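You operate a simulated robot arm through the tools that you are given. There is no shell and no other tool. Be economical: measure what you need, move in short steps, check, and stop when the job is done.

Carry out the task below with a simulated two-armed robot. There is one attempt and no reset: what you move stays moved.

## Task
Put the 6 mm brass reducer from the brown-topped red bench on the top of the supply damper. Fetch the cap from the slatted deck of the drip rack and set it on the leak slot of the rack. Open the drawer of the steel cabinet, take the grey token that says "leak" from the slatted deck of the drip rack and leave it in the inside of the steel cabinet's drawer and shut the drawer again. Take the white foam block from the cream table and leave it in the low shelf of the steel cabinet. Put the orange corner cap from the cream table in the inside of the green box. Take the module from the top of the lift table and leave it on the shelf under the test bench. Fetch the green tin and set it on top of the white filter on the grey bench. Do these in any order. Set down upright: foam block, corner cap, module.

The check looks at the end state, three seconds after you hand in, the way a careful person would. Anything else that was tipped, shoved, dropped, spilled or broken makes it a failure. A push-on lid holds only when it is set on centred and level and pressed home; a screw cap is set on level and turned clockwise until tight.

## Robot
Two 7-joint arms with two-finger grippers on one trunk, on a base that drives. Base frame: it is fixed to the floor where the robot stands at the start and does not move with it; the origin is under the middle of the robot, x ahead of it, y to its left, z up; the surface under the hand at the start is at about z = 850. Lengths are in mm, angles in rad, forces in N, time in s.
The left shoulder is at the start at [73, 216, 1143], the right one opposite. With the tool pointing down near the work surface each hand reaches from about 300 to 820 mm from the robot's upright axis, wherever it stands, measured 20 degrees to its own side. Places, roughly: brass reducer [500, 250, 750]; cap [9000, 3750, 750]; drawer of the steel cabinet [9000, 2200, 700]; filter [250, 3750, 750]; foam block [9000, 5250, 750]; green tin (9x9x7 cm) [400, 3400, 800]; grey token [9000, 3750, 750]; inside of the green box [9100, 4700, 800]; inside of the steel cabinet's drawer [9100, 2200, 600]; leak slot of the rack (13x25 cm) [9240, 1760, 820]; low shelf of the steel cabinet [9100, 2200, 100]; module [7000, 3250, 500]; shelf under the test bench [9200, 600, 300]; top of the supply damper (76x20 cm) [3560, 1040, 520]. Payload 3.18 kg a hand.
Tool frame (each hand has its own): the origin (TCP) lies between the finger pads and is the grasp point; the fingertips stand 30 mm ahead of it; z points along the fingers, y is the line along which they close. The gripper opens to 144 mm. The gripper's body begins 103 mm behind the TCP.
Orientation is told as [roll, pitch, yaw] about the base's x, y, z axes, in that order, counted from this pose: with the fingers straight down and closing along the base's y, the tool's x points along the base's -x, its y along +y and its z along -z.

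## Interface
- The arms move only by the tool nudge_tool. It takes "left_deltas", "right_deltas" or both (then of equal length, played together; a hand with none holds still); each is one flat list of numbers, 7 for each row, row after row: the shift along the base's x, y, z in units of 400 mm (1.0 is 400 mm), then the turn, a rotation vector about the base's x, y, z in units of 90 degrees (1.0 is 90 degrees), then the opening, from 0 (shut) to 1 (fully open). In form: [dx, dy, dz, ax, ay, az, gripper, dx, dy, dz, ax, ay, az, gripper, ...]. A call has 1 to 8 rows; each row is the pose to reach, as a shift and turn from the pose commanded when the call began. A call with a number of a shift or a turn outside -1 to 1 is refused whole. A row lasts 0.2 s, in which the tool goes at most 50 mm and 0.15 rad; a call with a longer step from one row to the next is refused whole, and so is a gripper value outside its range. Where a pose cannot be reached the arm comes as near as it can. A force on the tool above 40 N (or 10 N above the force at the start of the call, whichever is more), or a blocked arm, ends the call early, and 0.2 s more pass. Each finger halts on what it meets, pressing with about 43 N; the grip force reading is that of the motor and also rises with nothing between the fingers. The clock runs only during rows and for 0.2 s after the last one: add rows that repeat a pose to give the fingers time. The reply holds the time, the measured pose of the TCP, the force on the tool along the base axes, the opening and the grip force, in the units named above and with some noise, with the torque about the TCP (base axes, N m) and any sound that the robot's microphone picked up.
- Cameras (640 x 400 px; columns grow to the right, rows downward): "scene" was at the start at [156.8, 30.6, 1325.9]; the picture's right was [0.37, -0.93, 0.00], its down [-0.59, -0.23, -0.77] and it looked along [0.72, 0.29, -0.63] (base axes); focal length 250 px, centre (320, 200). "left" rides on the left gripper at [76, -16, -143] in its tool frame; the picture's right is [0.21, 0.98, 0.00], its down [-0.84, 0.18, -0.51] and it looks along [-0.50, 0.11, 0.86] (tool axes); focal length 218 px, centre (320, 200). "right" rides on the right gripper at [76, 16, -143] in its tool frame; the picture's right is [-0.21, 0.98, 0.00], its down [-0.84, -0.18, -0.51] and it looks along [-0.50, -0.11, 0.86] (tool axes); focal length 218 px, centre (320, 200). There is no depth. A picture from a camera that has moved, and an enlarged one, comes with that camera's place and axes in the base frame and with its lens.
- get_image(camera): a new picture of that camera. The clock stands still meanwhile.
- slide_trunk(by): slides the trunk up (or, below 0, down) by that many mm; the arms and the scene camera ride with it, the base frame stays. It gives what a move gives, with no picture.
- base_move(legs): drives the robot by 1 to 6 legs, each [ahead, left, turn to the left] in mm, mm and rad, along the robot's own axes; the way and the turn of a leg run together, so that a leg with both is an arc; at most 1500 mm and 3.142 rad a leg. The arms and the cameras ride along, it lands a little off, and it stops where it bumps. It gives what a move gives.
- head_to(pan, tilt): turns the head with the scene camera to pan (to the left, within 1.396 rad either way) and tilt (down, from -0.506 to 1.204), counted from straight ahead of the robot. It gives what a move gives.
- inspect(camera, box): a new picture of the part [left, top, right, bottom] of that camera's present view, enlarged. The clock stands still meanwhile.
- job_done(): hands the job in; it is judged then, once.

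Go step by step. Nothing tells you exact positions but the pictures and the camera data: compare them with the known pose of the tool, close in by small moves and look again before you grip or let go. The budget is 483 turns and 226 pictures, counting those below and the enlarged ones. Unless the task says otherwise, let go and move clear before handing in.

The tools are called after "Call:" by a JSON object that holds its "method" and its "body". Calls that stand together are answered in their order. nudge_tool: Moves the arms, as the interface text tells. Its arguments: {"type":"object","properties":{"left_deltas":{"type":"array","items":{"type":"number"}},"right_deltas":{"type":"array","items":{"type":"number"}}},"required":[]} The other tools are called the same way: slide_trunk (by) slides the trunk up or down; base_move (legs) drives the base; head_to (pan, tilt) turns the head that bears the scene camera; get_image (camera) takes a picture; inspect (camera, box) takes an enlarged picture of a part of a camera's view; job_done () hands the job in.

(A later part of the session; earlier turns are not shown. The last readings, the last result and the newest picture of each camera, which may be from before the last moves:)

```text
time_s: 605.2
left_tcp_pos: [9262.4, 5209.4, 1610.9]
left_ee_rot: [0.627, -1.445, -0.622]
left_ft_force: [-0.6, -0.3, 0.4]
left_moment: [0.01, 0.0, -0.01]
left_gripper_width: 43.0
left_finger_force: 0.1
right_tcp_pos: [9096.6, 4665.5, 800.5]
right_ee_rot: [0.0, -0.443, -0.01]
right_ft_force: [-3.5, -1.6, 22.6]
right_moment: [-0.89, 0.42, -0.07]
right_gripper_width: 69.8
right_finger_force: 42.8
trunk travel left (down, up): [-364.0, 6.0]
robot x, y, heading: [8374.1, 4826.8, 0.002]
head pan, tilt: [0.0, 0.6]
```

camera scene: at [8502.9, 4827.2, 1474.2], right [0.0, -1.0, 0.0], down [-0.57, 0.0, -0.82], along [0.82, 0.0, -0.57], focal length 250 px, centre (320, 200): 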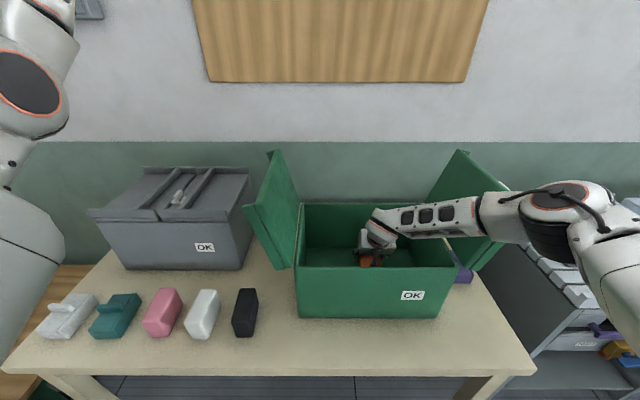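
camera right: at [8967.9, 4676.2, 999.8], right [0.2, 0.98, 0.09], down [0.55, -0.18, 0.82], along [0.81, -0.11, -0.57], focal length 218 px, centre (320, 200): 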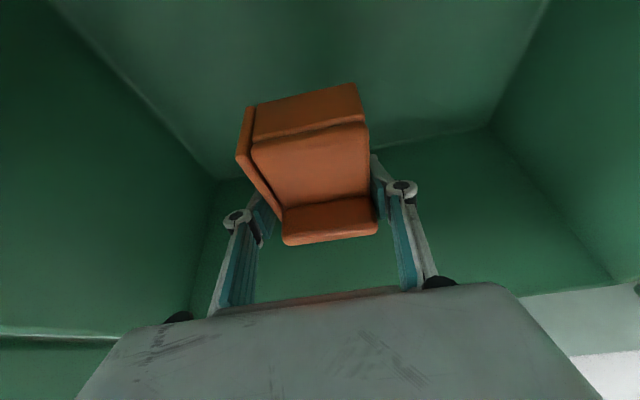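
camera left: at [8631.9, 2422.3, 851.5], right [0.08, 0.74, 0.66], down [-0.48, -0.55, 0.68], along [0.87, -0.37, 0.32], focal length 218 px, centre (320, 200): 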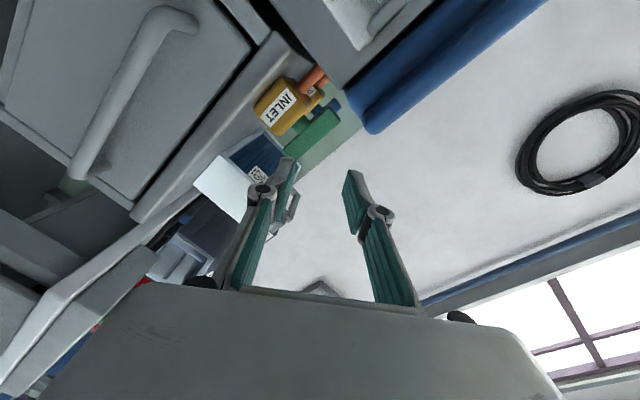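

The corner cap rests on the box floor. I release, and rise straight out.

Call:
{"method": "nudge_tool", "body": {"right_deltas": [0, 0, 0.006, 0, 0, 0, 0.42, 0, 0, 0.006, 0, 0, 0, 0.53, 0, 0, 0.006, 0, 0, 0, 0.62, 0, 0, 0.02, 0, 0, 0, 0.62, 0, 0, 0.12, 0, 0, 0, 0.62, 0, 0, 0.24, 0, 0, 0, 0.62, 0, 0, 0.36, 0, 0, 0, 0.62, 0, 0, 0.48, 0, 0, 0, 0.62]}}

Call:
{"method": "nudge_tool", "body": {"right_deltas": [0, 0, 0.11, 0, 0, 0, 0.62, 0, 0, 0.22, 0, 0, 0, 0.62, 0, 0, 0.33, 0, 0, 0, 0.62, -0.03, 0, 0.43, 0, 0, 0, 0.62, -0.13, 0, 0.46, 0, 0, 0, 0.62, -0.24, 0, 0.46, 0, 0, 0, 0.62, -0.35, 0, 0.46, 0, 0, 0, 0.62, -0.46, 0, 0.46, 0, 0, 0, 0.62]}}

Call:
{"method": "get_image", "body": {"camera": "scene"}}

```text
time_s: 607.0
left_tcp_pos: [9263.1, 5209.6, 1610.0]
left_ee_rot: [0.626, -1.444, -0.617]
left_ft_force: [-1.1, 0.4, -0.5]
left_moment: [-0.01, -0.02, -0.02]
left_gripper_width: 43.1
left_finger_force: 0.0
right_tcp_pos: [9094.1, 4665.8, 988.0]
right_ee_rot: [-0.002, -0.436, -0.01]
right_ft_force: [-0.9, -0.2, -0.6]
right_moment: [0.02, 0.02, 0.0]
right_gripper_width: 89.2
right_finger_force: 0.1
trunk travel left (down, up): [-364.0, 6.0]
robot x, y, heading: [8371.1, 4825.4, 0.003]
head pan, tilt: [0.0, 0.6]
```

```text
time_s: 608.8
left_tcp_pos: [9264.5, 5208.3, 1610.0]
left_ee_rot: [0.629, -1.442, -0.622]
left_ft_force: [0.1, -0.8, 0.7]
left_moment: [-0.01, 0.0, 0.01]
left_gripper_width: 43.0
left_finger_force: 0.0
right_tcp_pos: [8909.5, 4666.9, 1173.2]
right_ee_rot: [0.001, -0.438, -0.01]
right_ft_force: [-0.7, 0.1, -0.6]
right_moment: [0.0, -0.02, -0.02]
right_gripper_width: 89.4
right_finger_force: 0.0
trunk travel left (down, up): [-364.0, 6.0]
robot x, y, heading: [8372.5, 4828.0, 0.006]
head pan, tilt: [0.0, 0.6]
```

```text
26 pictures are left
camera scene: at [8501.1, 4827.1, 1474.4], right [0.0, -1.0, 0.0], down [-0.56, 0.0, -0.83], along [0.83, 0.0, -0.56], focal length 250 px, centre (320, 200)
```

scene: 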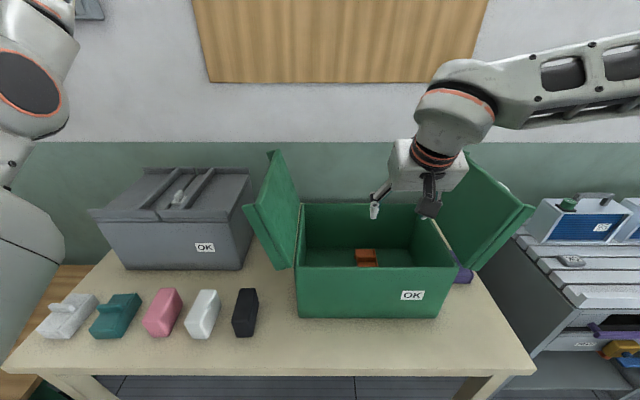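

The corner cap stands in the box. Next the white foam block: I enlarge it.

Call:
{"method": "inspect", "body": {"camera": "scene", "box": [20, 270, 280, 360]}}

```text
2.46 times, centred on (150, 315) of scene
camera zoom: at [8501.1, 4827.1, 1474.4], right [0.0, -1.0, 0.0], down [-0.56, 0.0, -0.83], along [0.83, 0.0, -0.56], focal length 614 px, centre (738, -83)
```

zoom: 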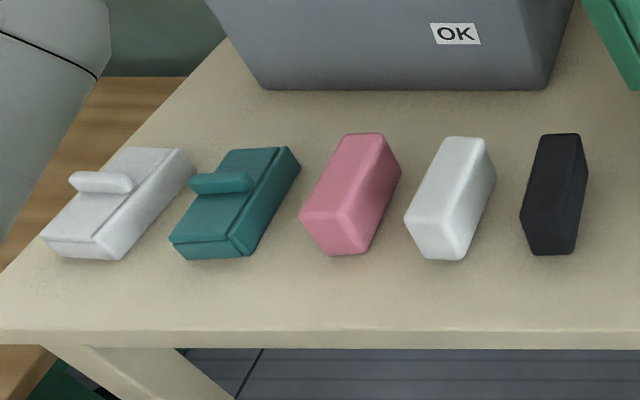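

White foam: about 48 mm wide (y), 95 mm long (x), centred near (8916, 5165), with ~65 mm gaps to the neighbours. I lower the trunk to normal, drive left, and bring the right hand over it.

Call:
{"method": "slide_trunk", "body": {"by": -140}}

Call:
{"method": "base_move", "body": {"legs": [[0, 480, -0.005]]}}

Call:
{"method": "get_image", "body": {"camera": "right"}}

```text
time_s: 610.4
left_tcp_pos: [9262.5, 5208.4, 1470.8]
left_ee_rot: [0.635, -1.445, -0.627]
left_ft_force: [0.2, -0.4, 0.6]
left_moment: [-0.04, 0.0, 0.03]
left_gripper_width: 43.3
left_finger_force: 0.0
right_tcp_pos: [8911.9, 4665.1, 1033.3]
right_ee_rot: [0.001, -0.438, -0.008]
right_ft_force: [-0.6, 1.1, 1.3]
right_moment: [0.0, 0.0, 0.01]
right_gripper_width: 89.3
right_finger_force: 0.1
trunk travel left (down, up): [-224.0, 146.0]
robot x, y, heading: [8372.3, 4830.2, 0.008]
head pan, tilt: [0.0, 0.6]
```

```text
time_s: 613.6
left_tcp_pos: [9267.6, 5504.7, 1469.5]
left_ee_rot: [0.633, -1.442, -0.637]
left_ft_force: [0.3, 0.9, 0.0]
left_moment: [-0.01, -0.04, -0.02]
left_gripper_width: 43.2
left_finger_force: 0.0
right_tcp_pos: [8912.6, 4958.5, 1032.6]
right_ee_rot: [-0.006, -0.438, -0.038]
right_ft_force: [-5.3, -17.6, 11.0]
right_moment: [-0.89, 0.16, -0.47]
right_gripper_width: 104.0
right_finger_force: 12.0
trunk travel left (down, up): [-224.0, 146.0]
robot x, y, heading: [8373.4, 5137.2, -0.008]
head pan, tilt: [0.0, 0.6]
stopped in leg 1: the force on the tool passed its limit at 46 N (the readings are from after the stop); the commanded pose is now the measured one
```

```text
24 pictures are left
camera right: at [8784.2, 4980.8, 1128.4], right [0.23, 0.97, 0.08], down [0.54, -0.2, 0.82], along [0.81, -0.14, -0.57], focal length 218 px, centre (320, 200)
```

right: 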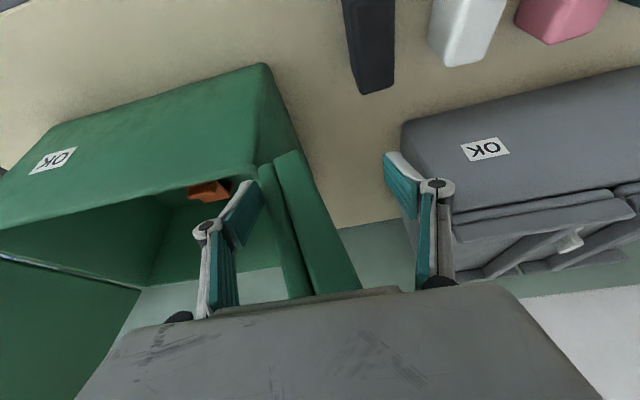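

The open hand met the box's left flap while I slid sideways. I move back to the right a little and rise above the flap.

Call:
{"method": "nudge_tool", "body": {"right_deltas": [0, -0.05, 0.01, 0, 0, 0, 0.6, 0, -0.08, 0.05, 0, 0, 0, 0.6, 0, -0.08, 0.15, 0, 0, 0, 0.6, 0, -0.08, 0.25, 0, 0, 0, 0.5, 0, -0.08, 0.35, 0, 0, 0, 0.5, 0, -0.08, 0.45, 0, 0, 0, 0.5]}}

Call:
{"method": "get_image", "body": {"camera": "scene"}}

```text
time_s: 615.0
left_tcp_pos: [9267.3, 5508.7, 1470.1]
left_ee_rot: [0.629, -1.443, -0.632]
left_ft_force: [-0.6, 0.2, 0.4]
left_moment: [0.01, -0.05, 0.01]
left_gripper_width: 43.1
left_finger_force: 0.1
right_tcp_pos: [8915.3, 4930.4, 1210.7]
right_ee_rot: [-0.007, -0.439, -0.031]
right_ft_force: [0.0, 0.9, 0.4]
right_moment: [0.02, -0.02, 0.03]
right_gripper_width: 72.0
right_finger_force: 0.0
trunk travel left (down, up): [-224.0, 146.0]
robot x, y, heading: [8370.7, 5137.5, -0.011]
head pan, tilt: [0.0, 0.6]
```

```text
23 pictures are left
camera scene: at [8538.6, 5133.8, 1332.4], right [-0.01, -1.0, 0.0], down [-0.56, 0.0, -0.83], along [0.83, 0.0, -0.56], focal length 250 px, centre (320, 200)
```

scene: 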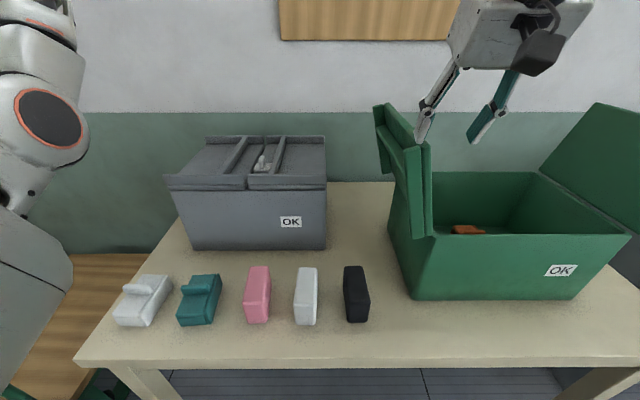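

The box has not moved and the cap inside still stands. Above the flap now, I continue left and go down beside the foam block.

Call:
{"method": "base_move", "body": {"legs": [[0, 190, 0.01]]}}

Call:
{"method": "nudge_tool", "body": {"right_deltas": [0, 0.04, -0.1, 0, 0, 0.01, 0.55, 0, 0.08, -0.2, 0, 0, 0.015, 0.55, 0, 0.1, -0.3, 0, 0, 0.015, 0.55, 0, 0.11, -0.4, 0, 0, 0.015, 0.55, 0, 0.11, -0.5, 0, 0, 0.015, 0.55, 0, 0.11, -0.6, 0, 0, 0.015, 0.55, 0, 0.11, -0.7, 0, 0, 0.015, 0.55]}}

Call:
{"method": "get_image", "body": {"camera": "right"}}

```text
time_s: 617.3
left_tcp_pos: [9261.8, 5715.4, 1470.0]
left_ee_rot: [0.626, -1.445, -0.612]
left_ft_force: [-0.4, -0.1, -0.4]
left_moment: [-0.01, -0.02, 0.01]
left_gripper_width: 43.2
left_finger_force: 0.1
right_tcp_pos: [8918.2, 5133.3, 1210.7]
right_ee_rot: [-0.007, -0.438, -0.015]
right_ft_force: [-0.8, -0.5, -0.3]
right_moment: [-0.02, 0.01, 0.0]
right_gripper_width: 72.1
right_finger_force: 0.1
trunk travel left (down, up): [-224.0, 146.0]
robot x, y, heading: [8378.1, 5331.2, 0.011]
head pan, tilt: [0.0, 0.6]
```

```text
time_s: 618.9
left_tcp_pos: [9262.6, 5715.0, 1468.6]
left_ee_rot: [0.626, -1.441, -0.612]
left_ft_force: [-0.2, -0.1, 0.9]
left_moment: [0.01, 0.02, -0.03]
left_gripper_width: 43.0
left_finger_force: 0.1
right_tcp_pos: [8917.7, 5176.1, 929.0]
right_ee_rot: [-0.009, -0.438, 0.007]
right_ft_force: [-0.1, 0.5, -0.2]
right_moment: [0.01, 0.02, 0.0]
right_gripper_width: 79.0
right_finger_force: 0.1
trunk travel left (down, up): [-224.0, 146.0]
robot x, y, heading: [8377.3, 5327.1, 0.005]
head pan, tilt: [0.0, 0.6]
```

```text
22 pictures are left
camera right: at [8789.3, 5192.2, 1025.6], right [0.18, 0.98, 0.08], down [0.55, -0.17, 0.82], along [0.82, -0.11, -0.57], focal length 218 px, centre (320, 200)
```

right: 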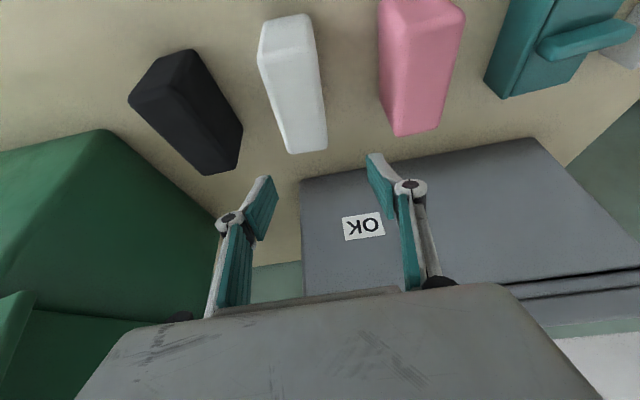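

The foam block is centred near (8912, 5163), top z ≈ 830, turned about -7°. I turn slightly and lower around it.

Call:
{"method": "nudge_tool", "body": {"right_deltas": [-0.01, -0.03, -0.03, 0, 0, -0.04, 0.55, -0.014, -0.033, -0.09, 0, 0, -0.075, 0.55, -0.014, -0.033, -0.17, 0, 0, -0.075, 0.55, -0.014, -0.033, -0.25, 0, 0, -0.075, 0.55, -0.014, -0.033, -0.31, 0, 0, -0.075, 0.55, -0.014, -0.033, -0.335, 0, 0, -0.075, 0.55]}}

Call:
{"method": "get_image", "body": {"camera": "right"}}

```text
time_s: 620.3
left_tcp_pos: [9262.7, 5715.2, 1470.2]
left_ee_rot: [0.627, -1.443, -0.614]
left_ft_force: [-0.2, 0.1, 0.3]
left_moment: [0.01, -0.03, -0.01]
left_gripper_width: 43.1
left_finger_force: 0.1
right_tcp_pos: [8911.8, 5165.3, 794.7]
right_ee_rot: [-0.006, -0.438, -0.111]
right_ft_force: [0.8, -0.1, 0.1]
right_moment: [0.01, 0.01, 0.0]
right_gripper_width: 79.1
right_finger_force: 0.2
trunk travel left (down, up): [-224.0, 146.0]
robot x, y, heading: [8370.3, 5331.7, 0.007]
head pan, tilt: [0.0, 0.6]
```

```text
21 pictures are left
camera right: at [8786.1, 5195.5, 891.3], right [0.3, 0.95, 0.08], down [0.52, -0.24, 0.82], along [0.8, -0.2, -0.57], focal length 218 px, centre (320, 200)
```

right: 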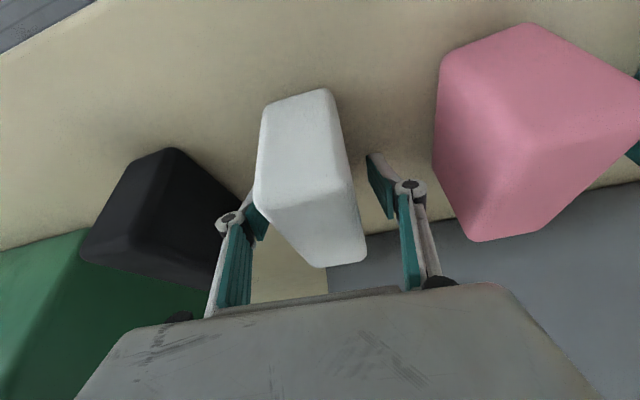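

Call:
{"method": "nudge_tool", "body": {"right_deltas": [0, -0.018, -0.003, 0, 0, 0, 0.55, 0, -0.018, -0.003, 0, 0, 0, 0.42, 0, -0.018, -0.003, 0, 0, 0, 0.28, 0, -0.018, -0.003, 0, 0, 0, 0.28, 0, -0.018, -0.003, 0, 0, 0, 0.28, 0, -0.018, 0.05, 0, 0, 0, 0.28, 0, -0.018, 0.12, 0, 0, 0, 0.28, 0, -0.018, 0.22, 0, 0, 0, 0.28]}}

Call:
{"method": "get_image", "body": {"camera": "right"}}

```text
time_s: 622.1
left_tcp_pos: [9260.3, 5715.2, 1471.1]
left_ee_rot: [0.632, -1.442, -0.62]
left_ft_force: [0.4, 0.2, -0.4]
left_moment: [0.01, 0.0, 0.01]
left_gripper_width: 43.5
left_finger_force: 0.0
right_tcp_pos: [8911.5, 5157.4, 886.1]
right_ee_rot: [-0.008, -0.437, -0.111]
right_ft_force: [-0.1, -0.4, -0.5]
right_moment: [0.0, 0.01, -0.01]
right_gripper_width: 48.7
right_finger_force: 43.2
trunk travel left (down, up): [-224.0, 146.0]
robot x, y, heading: [8369.1, 5329.1, 0.012]
head pan, tilt: [0.0, 0.6]
```

```text
20 pictures are left
camera right: at [8785.6, 5188.3, 983.4], right [0.3, 0.95, 0.08], down [0.52, -0.23, 0.82], along [0.8, -0.2, -0.57], focal length 218 px, centre (320, 200)
```

right: 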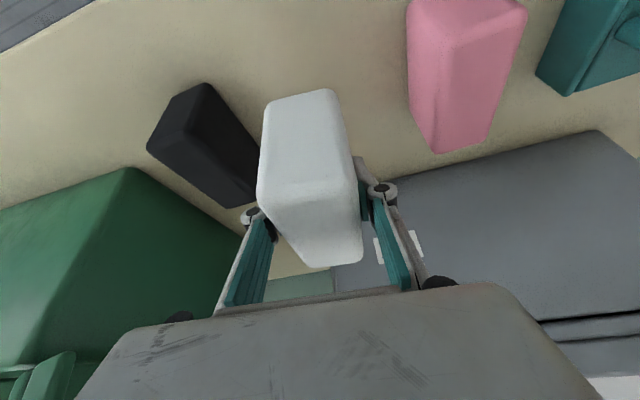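

The foam block is held. I raise and retract it, then drive to the steel cabinet.

Call:
{"method": "nudge_tool", "body": {"right_deltas": [-0.03, 0, 0.08, 0, 0, 0.03, 0.28, -0.07, 0, 0.16, 0, 0, 0.06, 0.28, -0.12, 0, 0.24, 0, 0, 0.071, 0.28, -0.2, 0, 0.28, 0, 0, 0.071, 0.28, -0.28, 0, 0.3, 0, 0, 0.071, 0.28]}}

Call:
{"method": "base_move", "body": {"legs": [[-230, 0, -0.01], [0, -1450, 0], [0, -1400, 0]]}}

```text
time_s: 623.3
left_tcp_pos: [9261.6, 5715.4, 1469.5]
left_ee_rot: [0.631, -1.443, -0.616]
left_ft_force: [0.0, -0.7, -0.1]
left_moment: [-0.03, -0.01, -0.02]
left_gripper_width: 43.2
left_finger_force: 0.2
right_tcp_pos: [8801.8, 5155.7, 1003.8]
right_ee_rot: [-0.007, -0.438, 0.002]
right_ft_force: [-0.8, -0.2, -0.4]
right_moment: [0.01, -0.02, -0.02]
right_gripper_width: 48.5
right_finger_force: 42.5
trunk travel left (down, up): [-224.0, 146.0]
robot x, y, heading: [8373.4, 5328.1, 0.01]
head pan, tilt: [0.0, 0.6]
```

```text
time_s: 649.6
left_tcp_pos: [9113.6, 2890.6, 1469.0]
left_ee_rot: [0.628, -1.444, -0.577]
left_ft_force: [0.1, -0.6, 0.4]
left_moment: [-0.01, -0.02, -0.02]
left_gripper_width: 42.8
left_finger_force: 0.0
right_tcp_pos: [8675.9, 2314.4, 1002.7]
right_ee_rot: [-0.007, -0.437, 0.04]
right_ft_force: [-0.1, -0.2, -0.4]
right_moment: [-0.01, 0.01, 0.02]
right_gripper_width: 48.5
right_finger_force: 42.7
trunk travel left (down, up): [-224.0, 146.0]
robot x, y, heading: [8242.8, 2472.8, 0.044]
head pan, tilt: [0.0, 0.6]
```

Call:
{"method": "base_move", "body": {"legs": [[-160, 0, -0.044]]}}

Call:
{"method": "slide_trunk", "body": {"by": -200}}

Call:
{"method": "nudge_tool", "body": {"right_deltas": [0.03, -0.02, -0.1, 0, 0, 0, 0.28, 0.06, -0.04, -0.2, 0, 0, 0, 0.28, 0.09, -0.06, -0.3, 0, 0, 0, 0.28, 0.12, -0.08, -0.4, 0, 0, 0, 0.28, 0.14, -0.1, -0.5, 0, 0, 0, 0.28, 0.16, -0.12, -0.6, 0, 0, 0, 0.28, 0.18, -0.13, -0.7, 0, 0, 0, 0.28, 0.2, -0.14, -0.8, 0, 0, 0, 0.28]}}

Call:
{"method": "head_to", "body": {"pan": -0.2, "tilt": 0.8}}

Call:
{"method": "get_image", "body": {"camera": "scene"}}

```text
time_s: 651.1
left_tcp_pos: [8969.5, 2848.1, 1470.2]
left_ee_rot: [0.633, -1.443, -0.622]
left_ft_force: [-1.0, -0.4, 1.1]
left_moment: [0.0, 0.05, 0.02]
left_gripper_width: 43.3
left_finger_force: 0.1
right_tcp_pos: [8507.4, 2291.1, 1002.9]
right_ee_rot: [-0.006, -0.439, -0.004]
right_ft_force: [-0.6, -0.6, 0.7]
right_moment: [0.01, -0.04, -0.01]
right_gripper_width: 48.6
right_finger_force: 43.1
trunk travel left (down, up): [-224.0, 146.0]
robot x, y, heading: [8079.5, 2464.1, 0.009]
head pan, tilt: [0.0, 0.6]
```

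```text
time_s: 653.2
left_tcp_pos: [8967.8, 2847.4, 1273.2]
left_ee_rot: [0.648, -1.446, -0.638]
left_ft_force: [-0.1, 0.1, 1.0]
left_moment: [0.01, 0.03, 0.01]
left_gripper_width: 43.0
left_finger_force: 0.2
right_tcp_pos: [8469.5, 2291.5, 612.8]
right_ee_rot: [-0.012, 0.201, -0.002]
right_ft_force: [-0.6, 0.1, -0.2]
right_moment: [-0.03, -0.03, -0.01]
right_gripper_width: 48.7
right_finger_force: 42.9
trunk travel left (down, up): [-24.0, 346.0]
robot x, y, heading: [8076.8, 2468.4, -0.002]
head pan, tilt: [0.0, 0.6]
```

```text
time_s: 655.0
left_tcp_pos: [8972.3, 2848.8, 1268.3]
left_ee_rot: [0.624, -1.444, -0.616]
left_ft_force: [-0.1, -0.1, -0.3]
left_moment: [0.02, 0.01, 0.02]
left_gripper_width: 43.5
left_finger_force: 0.0
right_tcp_pos: [8548.9, 2232.9, 290.9]
right_ee_rot: [-0.012, 0.203, -0.001]
right_ft_force: [0.2, 0.2, -0.8]
right_moment: [0.0, 0.0, -0.03]
right_gripper_width: 48.7
right_finger_force: 43.1
trunk travel left (down, up): [-24.0, 346.0]
robot x, y, heading: [8079.9, 2467.0, 0.003]
head pan, tilt: [0.0, 0.6]
```

```text
time_s: 655.8
left_tcp_pos: [8971.6, 2848.5, 1269.2]
left_ee_rot: [0.628, -1.444, -0.622]
left_ft_force: [-0.9, 0.0, 0.2]
left_moment: [-0.03, -0.03, 0.02]
left_gripper_width: 43.3
left_finger_force: 0.1
right_tcp_pos: [8549.4, 2233.1, 291.3]
right_ee_rot: [-0.011, 0.201, -0.004]
right_ft_force: [-0.4, 0.3, -0.2]
right_moment: [-0.01, -0.01, 0.02]
right_gripper_width: 48.7
right_finger_force: 43.5
trunk travel left (down, up): [-24.0, 346.0]
robot x, y, heading: [8076.6, 2466.2, 0.006]
head pan, tilt: [-0.201, 0.799]
```

```text
19 pictures are left
camera scene: at [8432.6, 2451.1, 1073.6], right [-0.19, -0.98, 0.0], down [-0.7, 0.14, -0.7], along [0.68, -0.14, -0.72], focal length 250 px, centre (320, 200)
```

scene: 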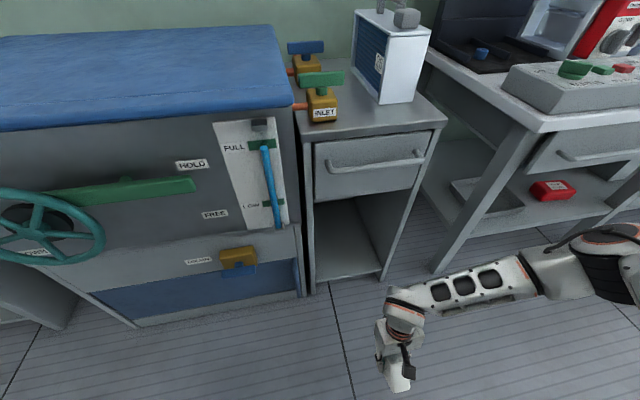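

The trunk motion changed the hand's pitch; I turn it back to the 25° slant (so the foam is upright) and lower to z ≈ 210, still in front of the cabinet.

Call:
{"method": "nudge_tool", "body": {"right_deltas": [0.02, 0, 0, 0, -0.08, 0, 0.28, 0.04, 0, 0, 0, -0.16, 0, 0.28, 0.07, 0, -0.04, 0, -0.24, 0, 0.28, 0.1, 0.01, -0.09, 0, -0.32, 0, 0.28, 0.14, 0.015, -0.14, 0, -0.407, 0, 0.28, 0.14, 0.015, -0.2, 0, -0.407, 0, 0.28, 0.14, 0.015, -0.2, 0, -0.407, 0, 0.28]}}

Call:
{"method": "get_image", "body": {"camera": "right"}}

```text
time_s: 657.4
left_tcp_pos: [8971.4, 2845.5, 1270.0]
left_ee_rot: [0.631, -1.443, -0.625]
left_ft_force: [-0.7, -0.7, -0.1]
left_moment: [0.0, -0.01, 0.03]
left_gripper_width: 43.3
left_finger_force: 0.1
right_tcp_pos: [8636.5, 2273.2, 271.6]
right_ee_rot: [-0.029, -0.283, -0.007]
right_ft_force: [1.3, -0.6, -0.3]
right_moment: [0.01, 0.0, 0.01]
right_gripper_width: 48.4
right_finger_force: 43.1
right hand out of reach, approached as far as the arm can: row 3, 4, 5, 6, 7
trunk travel left (down, up): [-24.0, 346.0]
robot x, y, heading: [8077.4, 2463.8, 0.008]
head pan, tilt: [-0.201, 0.799]
```

```text
18 pictures are left
camera right: at [8524.4, 2293.9, 386.0], right [0.22, 0.98, 0.03], down [0.67, -0.17, 0.73], along [0.71, -0.14, -0.69], focal length 218 px, centre (320, 200)
```

right: 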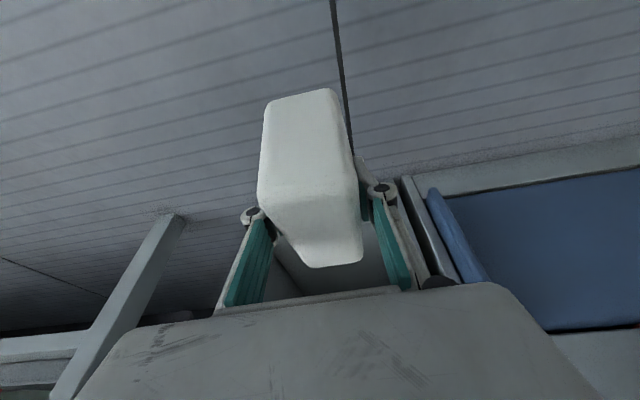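

Call:
{"method": "nudge_tool", "body": {"right_deltas": [-0.06, -0.03, -0.02, 0, -0.03, 0, 0.28, -0.12, -0.06, -0.05, 0.01, -0.06, 0, 0.28, -0.18, -0.09, -0.1, 0.018, -0.098, 0, 0.28, -0.24, -0.09, -0.15, 0.018, -0.098, 0, 0.28, -0.26, -0.09, -0.18, 0.018, -0.098, 0, 0.28, -0.26, -0.09, -0.18, 0.018, -0.098, 0, 0.28]}}

```text
time_s: 658.8
left_tcp_pos: [8971.3, 2847.3, 1269.8]
left_ee_rot: [0.63, -1.443, -0.623]
left_ft_force: [-0.4, -0.3, 0.0]
left_moment: [0.0, 0.05, 0.0]
left_gripper_width: 43.4
left_finger_force: 0.1
right_tcp_pos: [8633.0, 2267.6, 213.5]
right_ee_rot: [-0.081, -0.304, -0.006]
right_ft_force: [0.1, -0.6, -0.3]
right_moment: [-0.03, 0.0, 0.01]
right_gripper_width: 48.2
right_finger_force: 43.2
right hand out of reach, approached as far as the arm can: row 1, 2, 3, 4, 5, 6
trunk travel left (down, up): [-24.0, 346.0]
robot x, y, heading: [8078.6, 2464.8, 0.007]
head pan, tilt: [-0.201, 0.799]
```

Call:
{"method": "nudge_tool", "body": {"right_deltas": [-0.05, -0.06, 0.05, 0.02, -0.03, 0, 0.28, -0.1, -0.12, 0.08, 0.05, -0.06, 0, 0.28, -0.15, -0.18, 0.08, 0.05, -0.085, 0, 0.28, -0.2, -0.24, 0.08, 0.05, -0.085, 0, 0.28, -0.25, -0.28, 0.05, 0.05, -0.085, 0, 0.28, -0.3, -0.3, 0.02, 0.05, -0.085, 0, 0.28]}}

```text
time_s: 660.2
left_tcp_pos: [8969.2, 2842.7, 1273.5]
left_ee_rot: [0.665, -1.443, -0.656]
left_ft_force: [-0.2, -2.2, 0.9]
left_moment: [0.05, 0.14, 0.25]
left_gripper_width: 43.3
left_finger_force: 0.0
right_tcp_pos: [8633.0, 2143.0, 244.7]
right_ee_rot: [-0.115, -0.243, 0.0]
right_ft_force: [-2.0, -0.7, -0.5]
right_moment: [0.16, -0.21, 0.1]
right_gripper_width: 48.4
right_finger_force: 43.1
right hand out of reach, approached as far as the arm can: row 1, 2, 3, 4, 5, 6
trunk travel left (down, up): [-24.0, 346.0]
robot x, y, heading: [8079.7, 2464.3, 0.003]
head pan, tilt: [-0.201, 0.799]
```

The arm is cramped at this low trunk height. I raise the trunk 90 mm so it can stretch, and try the pose again.

Call:
{"method": "slide_trunk", "body": {"by": 90}}

Call:
{"method": "nudge_tool", "body": {"right_deltas": [0, 0.06, -0.06, 0.02, -0.04, 0, 0.28, 0, 0.12, -0.12, 0.05, -0.08, 0, 0.28, 0, 0.18, -0.18, 0.07, -0.124, 0, 0.28, 0, 0.24, -0.24, 0.07, -0.124, 0, 0.28, 0, 0.25, -0.3, 0.07, -0.124, 0, 0.28, 0, 0.25, -0.33, 0.07, -0.124, 0, 0.28]}}

```text
time_s: 661.4
left_tcp_pos: [8974.6, 2847.5, 1353.7]
left_ee_rot: [0.607, -1.438, -0.6]
left_ft_force: [0.3, -0.2, -0.4]
left_moment: [0.01, -0.05, 0.03]
left_gripper_width: 42.9
left_finger_force: 0.1
right_tcp_pos: [8630.6, 2144.9, 335.1]
right_ee_rot: [-0.117, -0.237, 0.003]
right_ft_force: [-0.3, 0.3, -1.2]
right_moment: [-0.01, -0.02, -0.01]
right_gripper_width: 48.2
right_finger_force: 43.4
trunk travel left (down, up): [-114.0, 256.0]
robot x, y, heading: [8078.8, 2468.5, 0.006]
head pan, tilt: [-0.201, 0.799]
```

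```text
time_s: 662.8
left_tcp_pos: [8969.8, 2849.7, 1361.0]
left_ee_rot: [0.633, -1.446, -0.623]
left_ft_force: [-0.2, 1.1, -0.2]
left_moment: [0.02, 0.03, -0.05]
left_gripper_width: 43.1
left_finger_force: 0.1
right_tcp_pos: [8655.3, 2263.5, 255.5]
right_ee_rot: [-0.023, -0.412, -0.023]
right_ft_force: [0.3, 0.6, -0.2]
right_moment: [-0.02, 0.0, -0.02]
right_gripper_width: 48.8
right_finger_force: 43.2
right hand out of reach, approached as far as the arm can: row 2, 3, 4, 5, 6
trunk travel left (down, up): [-114.0, 256.0]
robot x, y, heading: [8081.2, 2471.3, 0.004]
head pan, tilt: [-0.201, 0.799]
```

That works: slant -0.41, nearly upright foam at z ≈ 255. I drive forward into the opening and check.

Call:
{"method": "base_move", "body": {"legs": [[200, -25, 0]]}}

Call:
{"method": "get_image", "body": {"camera": "right"}}

Call:
{"method": "get_image", "body": {"camera": "scene"}}

```text
time_s: 664.4
left_tcp_pos: [9173.3, 2827.5, 1359.5]
left_ee_rot: [0.628, -1.445, -0.616]
left_ft_force: [-0.2, 0.3, 0.5]
left_moment: [0.01, -0.03, -0.01]
left_gripper_width: 43.0
left_finger_force: 0.2
right_tcp_pos: [8859.0, 2242.5, 256.4]
right_ee_rot: [-0.021, -0.41, -0.02]
right_ft_force: [-0.7, -0.4, -0.8]
right_moment: [-0.03, -0.01, 0.02]
right_gripper_width: 48.4
right_finger_force: 42.8
trunk travel left (down, up): [-114.0, 256.0]
robot x, y, heading: [8283.0, 2445.2, 0.014]
head pan, tilt: [-0.201, 0.799]
```

```text
17 pictures are left
camera right: at [8733.0, 2263.0, 354.9], right [0.22, 0.97, 0.06], down [0.56, -0.18, 0.81], along [0.8, -0.14, -0.59], focal length 218 px, centre (320, 200)
```

right: 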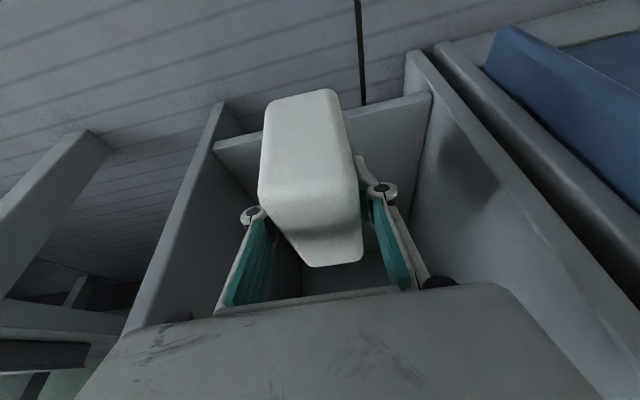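

```text
16 pictures are left
camera scene: at [8545.6, 2428.4, 1191.7], right [-0.19, -0.98, 0.0], down [-0.7, 0.14, -0.7], along [0.68, -0.13, -0.72], focal length 250 px, centre (320, 200)
```

scene: 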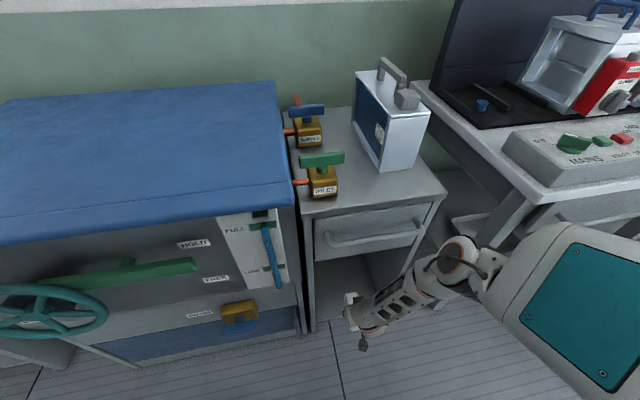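

The opening is well centred, but the forearm would meet the cabinet's right wall if I went straight in. I'll turn the robot about 0.35 rad to the right for this; first I pull the left hand back so it stays off the wall.

Call:
{"method": "base_move", "body": {"legs": [[-200, 0, -0.014]]}}

Call:
{"method": "nudge_tool", "body": {"left_deltas": [-0.06, 0, 0.06, 0, 0, 0, 0.3, -0.12, 0, 0.12, 0, 0, 0, 0.3, -0.18, 0, 0.18, 0, 0, 0, 0.3, -0.24, 0, 0.24, 0, 0, 0, 0.3, -0.3, 0, 0.3, 0, 0, 0, 0.3, -0.36, 0, 0.34, 0, 0, 0, 0.3, -0.42, 0, 0.38, 0, 0, 0, 0.3, -0.48, 0, 0.4, 0, 0, 0, 0.3]}}

```text
time_s: 666.0
left_tcp_pos: [8976.7, 2814.5, 1359.9]
left_ee_rot: [0.631, -1.442, -0.632]
left_ft_force: [-0.7, -0.6, 0.6]
left_moment: [0.01, 0.0, 0.02]
left_gripper_width: 43.2
left_finger_force: 0.0
right_tcp_pos: [8655.6, 2232.6, 255.4]
right_ee_rot: [-0.024, -0.411, -0.033]
right_ft_force: [-0.4, 0.2, -0.3]
right_moment: [0.03, 0.0, -0.01]
right_gripper_width: 48.4
right_finger_force: 42.8
trunk travel left (down, up): [-114.0, 256.0]
robot x, y, heading: [8086.6, 2440.7, -0.005]
head pan, tilt: [-0.201, 0.799]
```

```text
time_s: 667.8
left_tcp_pos: [8784.6, 2814.6, 1523.0]
left_ee_rot: [0.635, -1.443, -0.64]
left_ft_force: [-0.1, 0.3, 0.1]
left_moment: [0.02, 0.0, 0.04]
left_gripper_width: 43.1
left_finger_force: 0.0
right_tcp_pos: [8656.2, 2233.6, 257.0]
right_ee_rot: [-0.024, -0.412, -0.035]
right_ft_force: [-1.0, 1.2, -0.6]
right_moment: [0.01, 0.04, -0.01]
right_gripper_width: 48.0
right_finger_force: 43.5
trunk travel left (down, up): [-114.0, 256.0]
robot x, y, heading: [8082.6, 2444.1, -0.005]
head pan, tilt: [-0.201, 0.799]
```

Call:
{"method": "base_move", "body": {"legs": [[0, 0, -0.345], [84, 228, 0]]}}

Call:
{"method": "get_image", "body": {"camera": "right"}}

```text
time_s: 671.5
left_tcp_pos: [9025.1, 2744.6, 1520.1]
left_ee_rot: [0.628, -1.444, -0.97]
left_ft_force: [-0.7, 0.4, -0.1]
left_moment: [-0.01, 0.01, -0.02]
left_gripper_width: 43.2
left_finger_force: 0.1
right_tcp_pos: [8709.3, 2238.2, 255.9]
right_ee_rot: [-0.022, -0.411, -0.374]
right_ft_force: [-0.1, -0.3, 0.0]
right_moment: [-0.02, 0.01, -0.01]
right_gripper_width: 48.5
right_finger_force: 42.6
trunk travel left (down, up): [-114.0, 256.0]
robot x, y, heading: [8235.9, 2627.2, -0.35]
head pan, tilt: [-0.201, 0.799]
```

```text
15 pictures are left
camera right: at [8598.4, 2301.9, 355.0], right [0.54, 0.84, 0.06], down [0.47, -0.36, 0.81], along [0.7, -0.41, -0.59], focal length 218 px, centre (320, 200)
```

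right: 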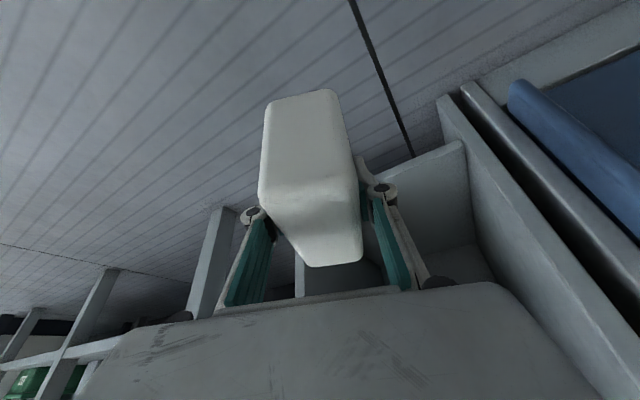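

Lined up. I drive in along +x, in two stages.

Call:
{"method": "base_move", "body": {"legs": [[150, 55, 0]]}}

Call:
{"method": "get_image", "body": {"camera": "scene"}}

```text
time_s: 672.9
left_tcp_pos: [9187.2, 2743.5, 1519.5]
left_ee_rot: [0.628, -1.445, -0.97]
left_ft_force: [0.3, -0.8, 0.0]
left_moment: [0.0, -0.03, -0.06]
left_gripper_width: 43.5
left_finger_force: 0.1
right_tcp_pos: [8870.8, 2238.0, 255.6]
right_ee_rot: [-0.022, -0.411, -0.375]
right_ft_force: [-0.6, 0.3, -0.3]
right_moment: [0.04, 0.01, 0.01]
right_gripper_width: 48.2
right_finger_force: 43.3
trunk travel left (down, up): [-114.0, 256.0]
robot x, y, heading: [8403.3, 2626.9, -0.348]
head pan, tilt: [-0.201, 0.799]
```

```text
14 pictures are left
camera scene: at [8641.9, 2521.8, 1191.7], right [-0.52, -0.85, 0.0], down [-0.61, 0.37, -0.7], along [0.6, -0.36, -0.72], focal length 250 px, centre (320, 200)
```

scene: 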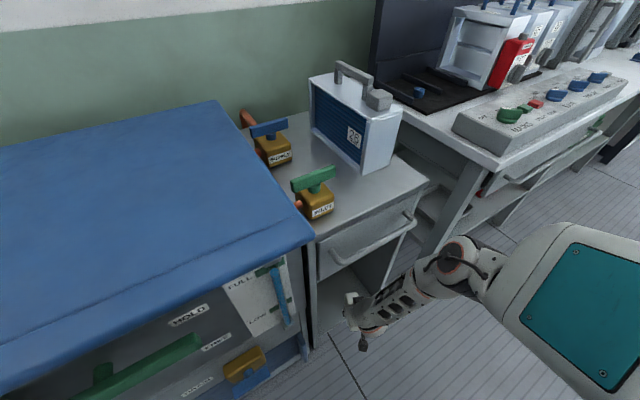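

Call:
{"method": "base_move", "body": {"legs": [[68, 25, 0]]}}

Call:
{"method": "get_image", "body": {"camera": "right"}}

```text
time_s: 674.0
left_tcp_pos: [9257.9, 2742.2, 1522.3]
left_ee_rot: [0.636, -1.444, -0.978]
left_ft_force: [-0.3, 1.0, 0.7]
left_moment: [-0.03, 0.01, 0.05]
left_gripper_width: 43.1
left_finger_force: 0.1
right_tcp_pos: [8941.7, 2238.5, 255.5]
right_ee_rot: [-0.023, -0.41, -0.375]
right_ft_force: [-0.6, -0.2, 0.1]
right_moment: [-0.01, 0.01, -0.01]
right_gripper_width: 48.7
right_finger_force: 43.5
trunk travel left (down, up): [-114.0, 256.0]
robot x, y, heading: [8470.9, 2625.7, -0.341]
head pan, tilt: [-0.201, 0.799]
```

```text
13 pictures are left
camera right: at [8830.7, 2302.0, 354.5], right [0.54, 0.84, 0.06], down [0.47, -0.37, 0.8], along [0.7, -0.41, -0.59], focal length 218 px, centre (320, 200)
```

right: 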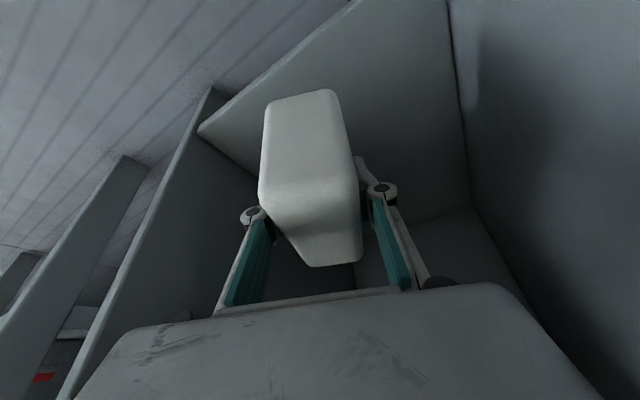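

Call:
{"method": "base_move", "body": {"legs": [[28, 10, 0]]}}

Call:
{"method": "slide_trunk", "body": {"by": -50}}

```text
time_s: 674.7
left_tcp_pos: [9264.0, 2739.4, 1521.5]
left_ee_rot: [0.643, -1.444, -0.991]
left_ft_force: [0.8, 0.5, -0.4]
left_moment: [0.02, 0.02, 0.02]
left_gripper_width: 43.4
left_finger_force: 0.1
right_tcp_pos: [8937.6, 2237.0, 249.5]
right_ee_rot: [-0.025, -0.399, -0.375]
right_ft_force: [0.3, 0.5, -0.2]
right_moment: [0.01, 0.0, 0.01]
right_gripper_width: 48.5
right_finger_force: 43.3
trunk travel left (down, up): [-114.0, 256.0]
robot x, y, heading: [8478.3, 2626.4, -0.348]
head pan, tilt: [-0.201, 0.799]
stopped in leg 1: the robot was blocked; the commanded pose is now the measured one
```

```text
time_s: 675.5
left_tcp_pos: [9260.6, 2730.5, 1478.6]
left_ee_rot: [1.109, -1.335, -1.347]
left_ft_force: [0.8, 1.2, -0.8]
left_moment: [-0.02, -0.08, -0.1]
left_gripper_width: 43.3
left_finger_force: 0.0
right_tcp_pos: [8853.0, 2268.4, 147.6]
right_ee_rot: [-0.032, -0.249, -0.378]
right_ft_force: [-10.7, -2.4, 34.0]
right_moment: [0.26, -1.08, 0.01]
right_gripper_width: 48.7
right_finger_force: 42.7
trunk travel left (down, up): [-67.0, 303.0]
robot x, y, heading: [8479.3, 2626.6, -0.349]
head pan, tilt: [-0.201, 0.799]
stopped: the force on the tool passed its limit at 48 N (the readings are from after the stop); the commanded pose is now the measured one
```

The move was blocked and the hand swung back and down. I raise the trunk again and look.

Call:
{"method": "slide_trunk", "body": {"by": 50}}

Call:
{"method": "get_image", "body": {"camera": "right"}}

Call:
{"method": "get_image", "body": {"camera": "scene"}}

```text
time_s: 676.4
left_tcp_pos: [9272.6, 2767.2, 1525.5]
left_ee_rot: [1.051, -1.351, -1.235]
left_ft_force: [1.5, -0.7, -1.9]
left_moment: [-0.02, -0.03, 0.0]
left_gripper_width: 43.3
left_finger_force: 0.0
right_tcp_pos: [8852.8, 2268.2, 193.6]
right_ee_rot: [-0.033, -0.244, -0.375]
right_ft_force: [-0.4, -0.7, -0.9]
right_moment: [0.0, -0.03, 0.01]
right_gripper_width: 48.7
right_finger_force: 42.7
trunk travel left (down, up): [-117.0, 253.0]
robot x, y, heading: [8477.3, 2625.6, -0.349]
head pan, tilt: [-0.201, 0.799]
```

```text
12 pictures are left
camera right: at [8759.9, 2328.4, 313.7], right [0.55, 0.83, 0.02], down [0.59, -0.41, 0.7], along [0.59, -0.38, -0.71], focal length 218 px, centre (320, 200)
```

right: 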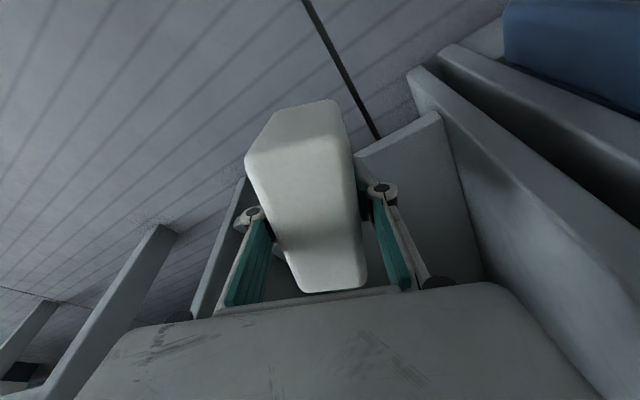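

```text
11 pictures are left
camera scene: at [8719.5, 2522.4, 1194.1], right [-0.52, -0.85, 0.0], down [-0.61, 0.37, -0.7], along [0.59, -0.36, -0.72], focal length 250 px, centre (320, 200)
```

scene: 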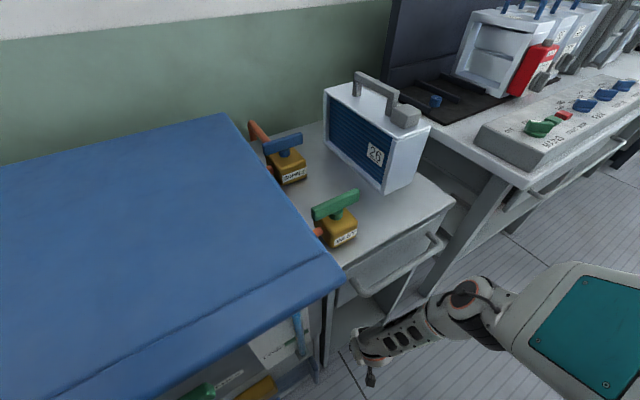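

The foam turned a little in the grip (about 6° nose-up), which I can correct; the base itself is at its limit near the cabinet. With the arm in this pose I move the hand itself forward and level the foam.

Call:
{"method": "nudge_tool", "body": {"right_deltas": [0.04, -0.012, 0.01, 0.006, 0.016, 0, 0.28, 0.08, -0.024, 0.02, 0.013, 0.032, 0, 0.28, 0.12, -0.036, 0.02, 0.02, 0.05, 0, 0.28, 0.16, -0.048, 0.01, 0.026, 0.065, 0, 0.28, 0.2, -0.06, 0, 0.026, 0.065, 0, 0.28, 0.22, -0.07, 0, 0.026, 0.065, 0, 0.28]}}

Call:
{"method": "get_image", "body": {"camera": "right"}}

```text
time_s: 677.8
left_tcp_pos: [9263.0, 2760.2, 1531.1]
left_ee_rot: [1.118, -1.34, -1.303]
left_ft_force: [0.0, -0.2, -0.1]
left_moment: [0.01, -0.02, -0.03]
left_gripper_width: 43.3
left_finger_force: 0.0
right_tcp_pos: [8927.7, 2243.3, 199.2]
right_ee_rot: [-0.032, -0.139, -0.38]
right_ft_force: [0.5, 0.0, 0.3]
right_moment: [-0.01, -0.01, -0.02]
right_gripper_width: 48.8
right_finger_force: 42.7
right hand out of reach, approached as far as the arm can: row 5, 6
trunk travel left (down, up): [-117.0, 253.0]
robot x, y, heading: [8481.1, 2625.7, -0.35]
head pan, tilt: [-0.201, 0.799]
```

```text
10 pictures are left
camera right: at [8847.5, 2296.7, 329.1], right [0.56, 0.83, 0.0], down [0.65, -0.43, 0.62], along [0.52, -0.35, -0.78], focal length 218 px, centre (320, 200)
```

right: 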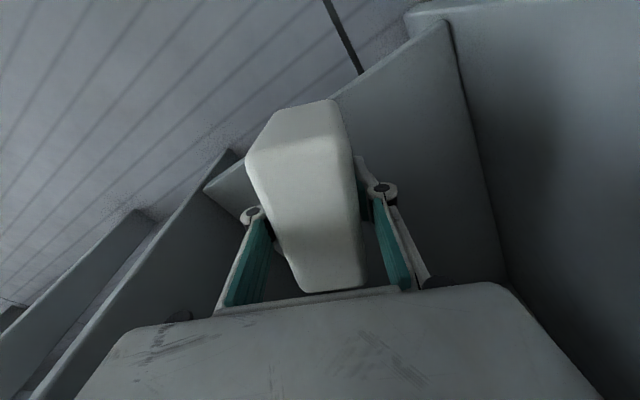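

The foam is level and mostly over the shelf; about 20 mm still overhangs. I turn the base slightly left, which carries the hand further in.

Call:
{"method": "base_move", "body": {"legs": [[0, 0, 0.08]]}}

```text
time_s: 678.7
left_tcp_pos: [9250.8, 2819.3, 1530.1]
left_ee_rot: [1.12, -1.339, -1.23]
left_ft_force: [-0.1, -0.3, 0.8]
left_moment: [0.01, -0.01, -0.06]
left_gripper_width: 43.2
left_finger_force: 0.1
right_tcp_pos: [8955.0, 2278.9, 199.5]
right_ee_rot: [-0.033, -0.139, -0.298]
right_ft_force: [0.4, 0.3, -0.7]
right_moment: [-0.01, 0.01, 0.01]
right_gripper_width: 48.4
right_finger_force: 43.3
trunk travel left (down, up): [-117.0, 253.0]
robot x, y, heading: [8483.2, 2626.5, -0.27]
head pan, tilt: [-0.201, 0.799]
```

All of it is over the shelf now. I lower the hand.

Call:
{"method": "nudge_tool", "body": {"right_deltas": [0, 0, -0.04, 0, 0, 0, 0.28, 0, 0, -0.08, 0, 0, 0, 0.28, 0, 0, -0.11, 0, 0, 0, 0.28]}}

```text
time_s: 679.5
left_tcp_pos: [9252.5, 2822.1, 1530.8]
left_ee_rot: [1.126, -1.335, -1.226]
left_ft_force: [0.2, -0.3, 0.1]
left_moment: [0.02, 0.02, 0.03]
left_gripper_width: 43.1
left_finger_force: 0.0
right_tcp_pos: [8947.4, 2287.2, 190.6]
right_ee_rot: [-0.031, -0.137, -0.298]
right_ft_force: [0.7, -0.2, -1.6]
right_moment: [-0.01, -0.01, 0.03]
right_gripper_width: 48.5
right_finger_force: 43.1
right hand out of reach, approached as far as the arm can: row 1, 2, 3
trunk travel left (down, up): [-117.0, 253.0]
robot x, y, heading: [8477.5, 2625.5, -0.271]
head pan, tilt: [-0.201, 0.799]
```

Call:
{"method": "slide_trunk", "body": {"by": -15}}

```text
time_s: 680.2
left_tcp_pos: [9231.8, 2821.8, 1536.1]
left_ee_rot: [1.403, -1.234, -1.384]
left_ft_force: [-0.6, 0.8, -0.1]
left_moment: [0.0, -0.02, -0.05]
left_gripper_width: 43.1
left_finger_force: 0.1
right_tcp_pos: [8944.1, 2286.9, 171.7]
right_ee_rot: [-0.033, -0.135, -0.296]
right_ft_force: [0.3, -0.4, 0.1]
right_moment: [-0.01, 0.03, -0.01]
right_gripper_width: 48.5
right_finger_force: 42.8
trunk travel left (down, up): [-100.0, 269.0]
robot x, y, heading: [8476.2, 2627.3, -0.267]
head pan, tilt: [-0.201, 0.799]
stopped: the arm was blocked; the commanded pose is now the measured one
```

The right hand came down correctly; it is the left elbow that touches the blue-topped cabinet. I lift the left arm, then lower further.

Call:
{"method": "nudge_tool", "body": {"left_deltas": [0, 0, 0.06, 0, 0, 0, 0.3, -0.03, 0, 0.12, 0, 0, 0, 0.3, -0.06, -0.03, 0.18, 0, 0, 0, 0.3, -0.09, -0.06, 0.24, 0, 0, 0, 0.3, -0.12, -0.09, 0.3, 0, 0, 0, 0.3]}}

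Call:
{"method": "slide_trunk", "body": {"by": -20}}

```text
time_s: 681.4
left_tcp_pos: [9201.6, 2789.2, 1629.6]
left_ee_rot: [1.387, -1.232, -1.38]
left_ft_force: [0.2, -1.0, 0.0]
left_moment: [0.0, -0.03, 0.03]
left_gripper_width: 43.0
left_finger_force: 0.0
left hand out of reach, approached as far as the arm can: row 5
right_tcp_pos: [8941.8, 2286.7, 169.5]
right_ee_rot: [-0.031, -0.13, -0.3]
right_ft_force: [-0.1, 0.1, -0.1]
right_moment: [0.0, -0.05, 0.0]
right_gripper_width: 48.4
right_finger_force: 42.8
trunk travel left (down, up): [-100.0, 269.0]
robot x, y, heading: [8477.5, 2628.4, -0.272]
head pan, tilt: [-0.201, 0.799]
```

```text
time_s: 682.0
left_tcp_pos: [9239.8, 2776.6, 1580.4]
left_ee_rot: [1.258, -1.207, -1.258]
left_ft_force: [-1.4, -0.1, 0.1]
left_moment: [-0.01, 0.04, -0.02]
left_gripper_width: 43.2
left_finger_force: 0.1
right_tcp_pos: [8937.0, 2289.1, 150.5]
right_ee_rot: [-0.033, -0.124, -0.3]
right_ft_force: [-1.0, -0.9, 7.9]
right_moment: [0.24, 0.16, -0.08]
right_gripper_width: 48.3
right_finger_force: 43.1
trunk travel left (down, up): [-82.0, 288.0]
robot x, y, heading: [8478.7, 2627.9, -0.268]
head pan, tilt: [-0.201, 0.799]
stopped: the force on the tool passed its limit at 122 N (the readings are from after the stop); the commanded pose is now the measured one
```

Call:
{"method": "get_image", "body": {"camera": "right"}}

```text
9 pictures are left
camera right: at [8854.7, 2335.1, 281.2], right [0.49, 0.87, -0.01], down [0.69, -0.38, 0.61], along [0.53, -0.31, -0.79], focal length 218 px, centre (320, 200)
```

right: 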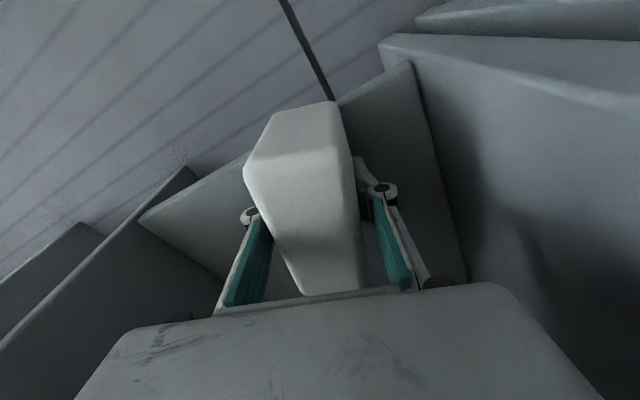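

The foam just touches the shelf, but its near edge still overhangs slightly. I lift a touch and try to drive a bit further in.

Call:
{"method": "slide_trunk", "body": {"by": 20}}

Call:
{"method": "base_move", "body": {"legs": [[34, -8, 0]]}}

```text
time_s: 682.7
left_tcp_pos: [9249.3, 2774.5, 1593.6]
left_ee_rot: [1.229, -1.199, -1.23]
left_ft_force: [0.6, -0.6, -0.6]
left_moment: [0.0, -0.09, 0.06]
left_gripper_width: 43.1
left_finger_force: 0.0
right_tcp_pos: [8935.3, 2289.2, 166.1]
right_ee_rot: [-0.034, -0.116, -0.3]
right_ft_force: [-0.8, 0.9, -0.2]
right_moment: [-0.02, -0.03, -0.04]
right_gripper_width: 48.6
right_finger_force: 42.6
trunk travel left (down, up): [-102.0, 268.0]
robot x, y, heading: [8480.3, 2627.0, -0.271]
head pan, tilt: [-0.201, 0.799]
```

```text
time_s: 683.6
left_tcp_pos: [9264.9, 2768.1, 1594.8]
left_ee_rot: [1.235, -1.201, -1.232]
left_ft_force: [-0.3, -0.4, -0.3]
left_moment: [-0.01, 0.02, -0.02]
left_gripper_width: 42.9
left_finger_force: 0.1
right_tcp_pos: [8963.1, 2275.4, 170.0]
right_ee_rot: [-0.036, -0.124, -0.293]
right_ft_force: [-0.1, -0.2, -0.6]
right_moment: [0.0, -0.03, 0.0]
right_gripper_width: 48.4
right_finger_force: 42.8
trunk travel left (down, up): [-102.0, 268.0]
robot x, y, heading: [8501.6, 2613.5, -0.261]
head pan, tilt: [-0.201, 0.799]
stopped in leg 1: the robot was blocked; the commanded pose is now the measured one
```

Gained 26 mm. Now I lower to contact again.

Call:
{"method": "slide_trunk", "body": {"by": -16}}

Call:
{"method": "get_image", "body": {"camera": "right"}}

```text
time_s: 684.2
left_tcp_pos: [9275.4, 2763.5, 1573.4]
left_ee_rot: [1.204, -1.192, -1.203]
left_ft_force: [-0.2, -0.2, -0.4]
left_moment: [-0.01, 0.0, 0.02]
left_gripper_width: 43.0
left_finger_force: 0.1
right_tcp_pos: [8955.1, 2279.0, 150.6]
right_ee_rot: [-0.037, -0.108, -0.295]
right_ft_force: [-0.3, 0.8, 6.0]
right_moment: [0.1, -0.12, 0.02]
right_gripper_width: 48.6
right_finger_force: 43.4
trunk travel left (down, up): [-86.0, 283.0]
robot x, y, heading: [8502.1, 2614.6, -0.267]
head pan, tilt: [-0.201, 0.799]
stopped: the force on the tool passed its limit at 110 N (the readings are from after the stop); the commanded pose is now the measured one
```

```text
8 pictures are left
camera right: at [8873.3, 2324.7, 282.4], right [0.49, 0.87, -0.01], down [0.7, -0.38, 0.6], along [0.52, -0.3, -0.8], focal length 218 px, centre (320, 200)
```

right: 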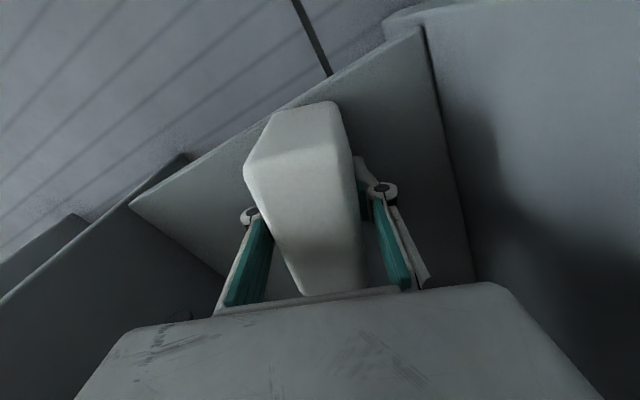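

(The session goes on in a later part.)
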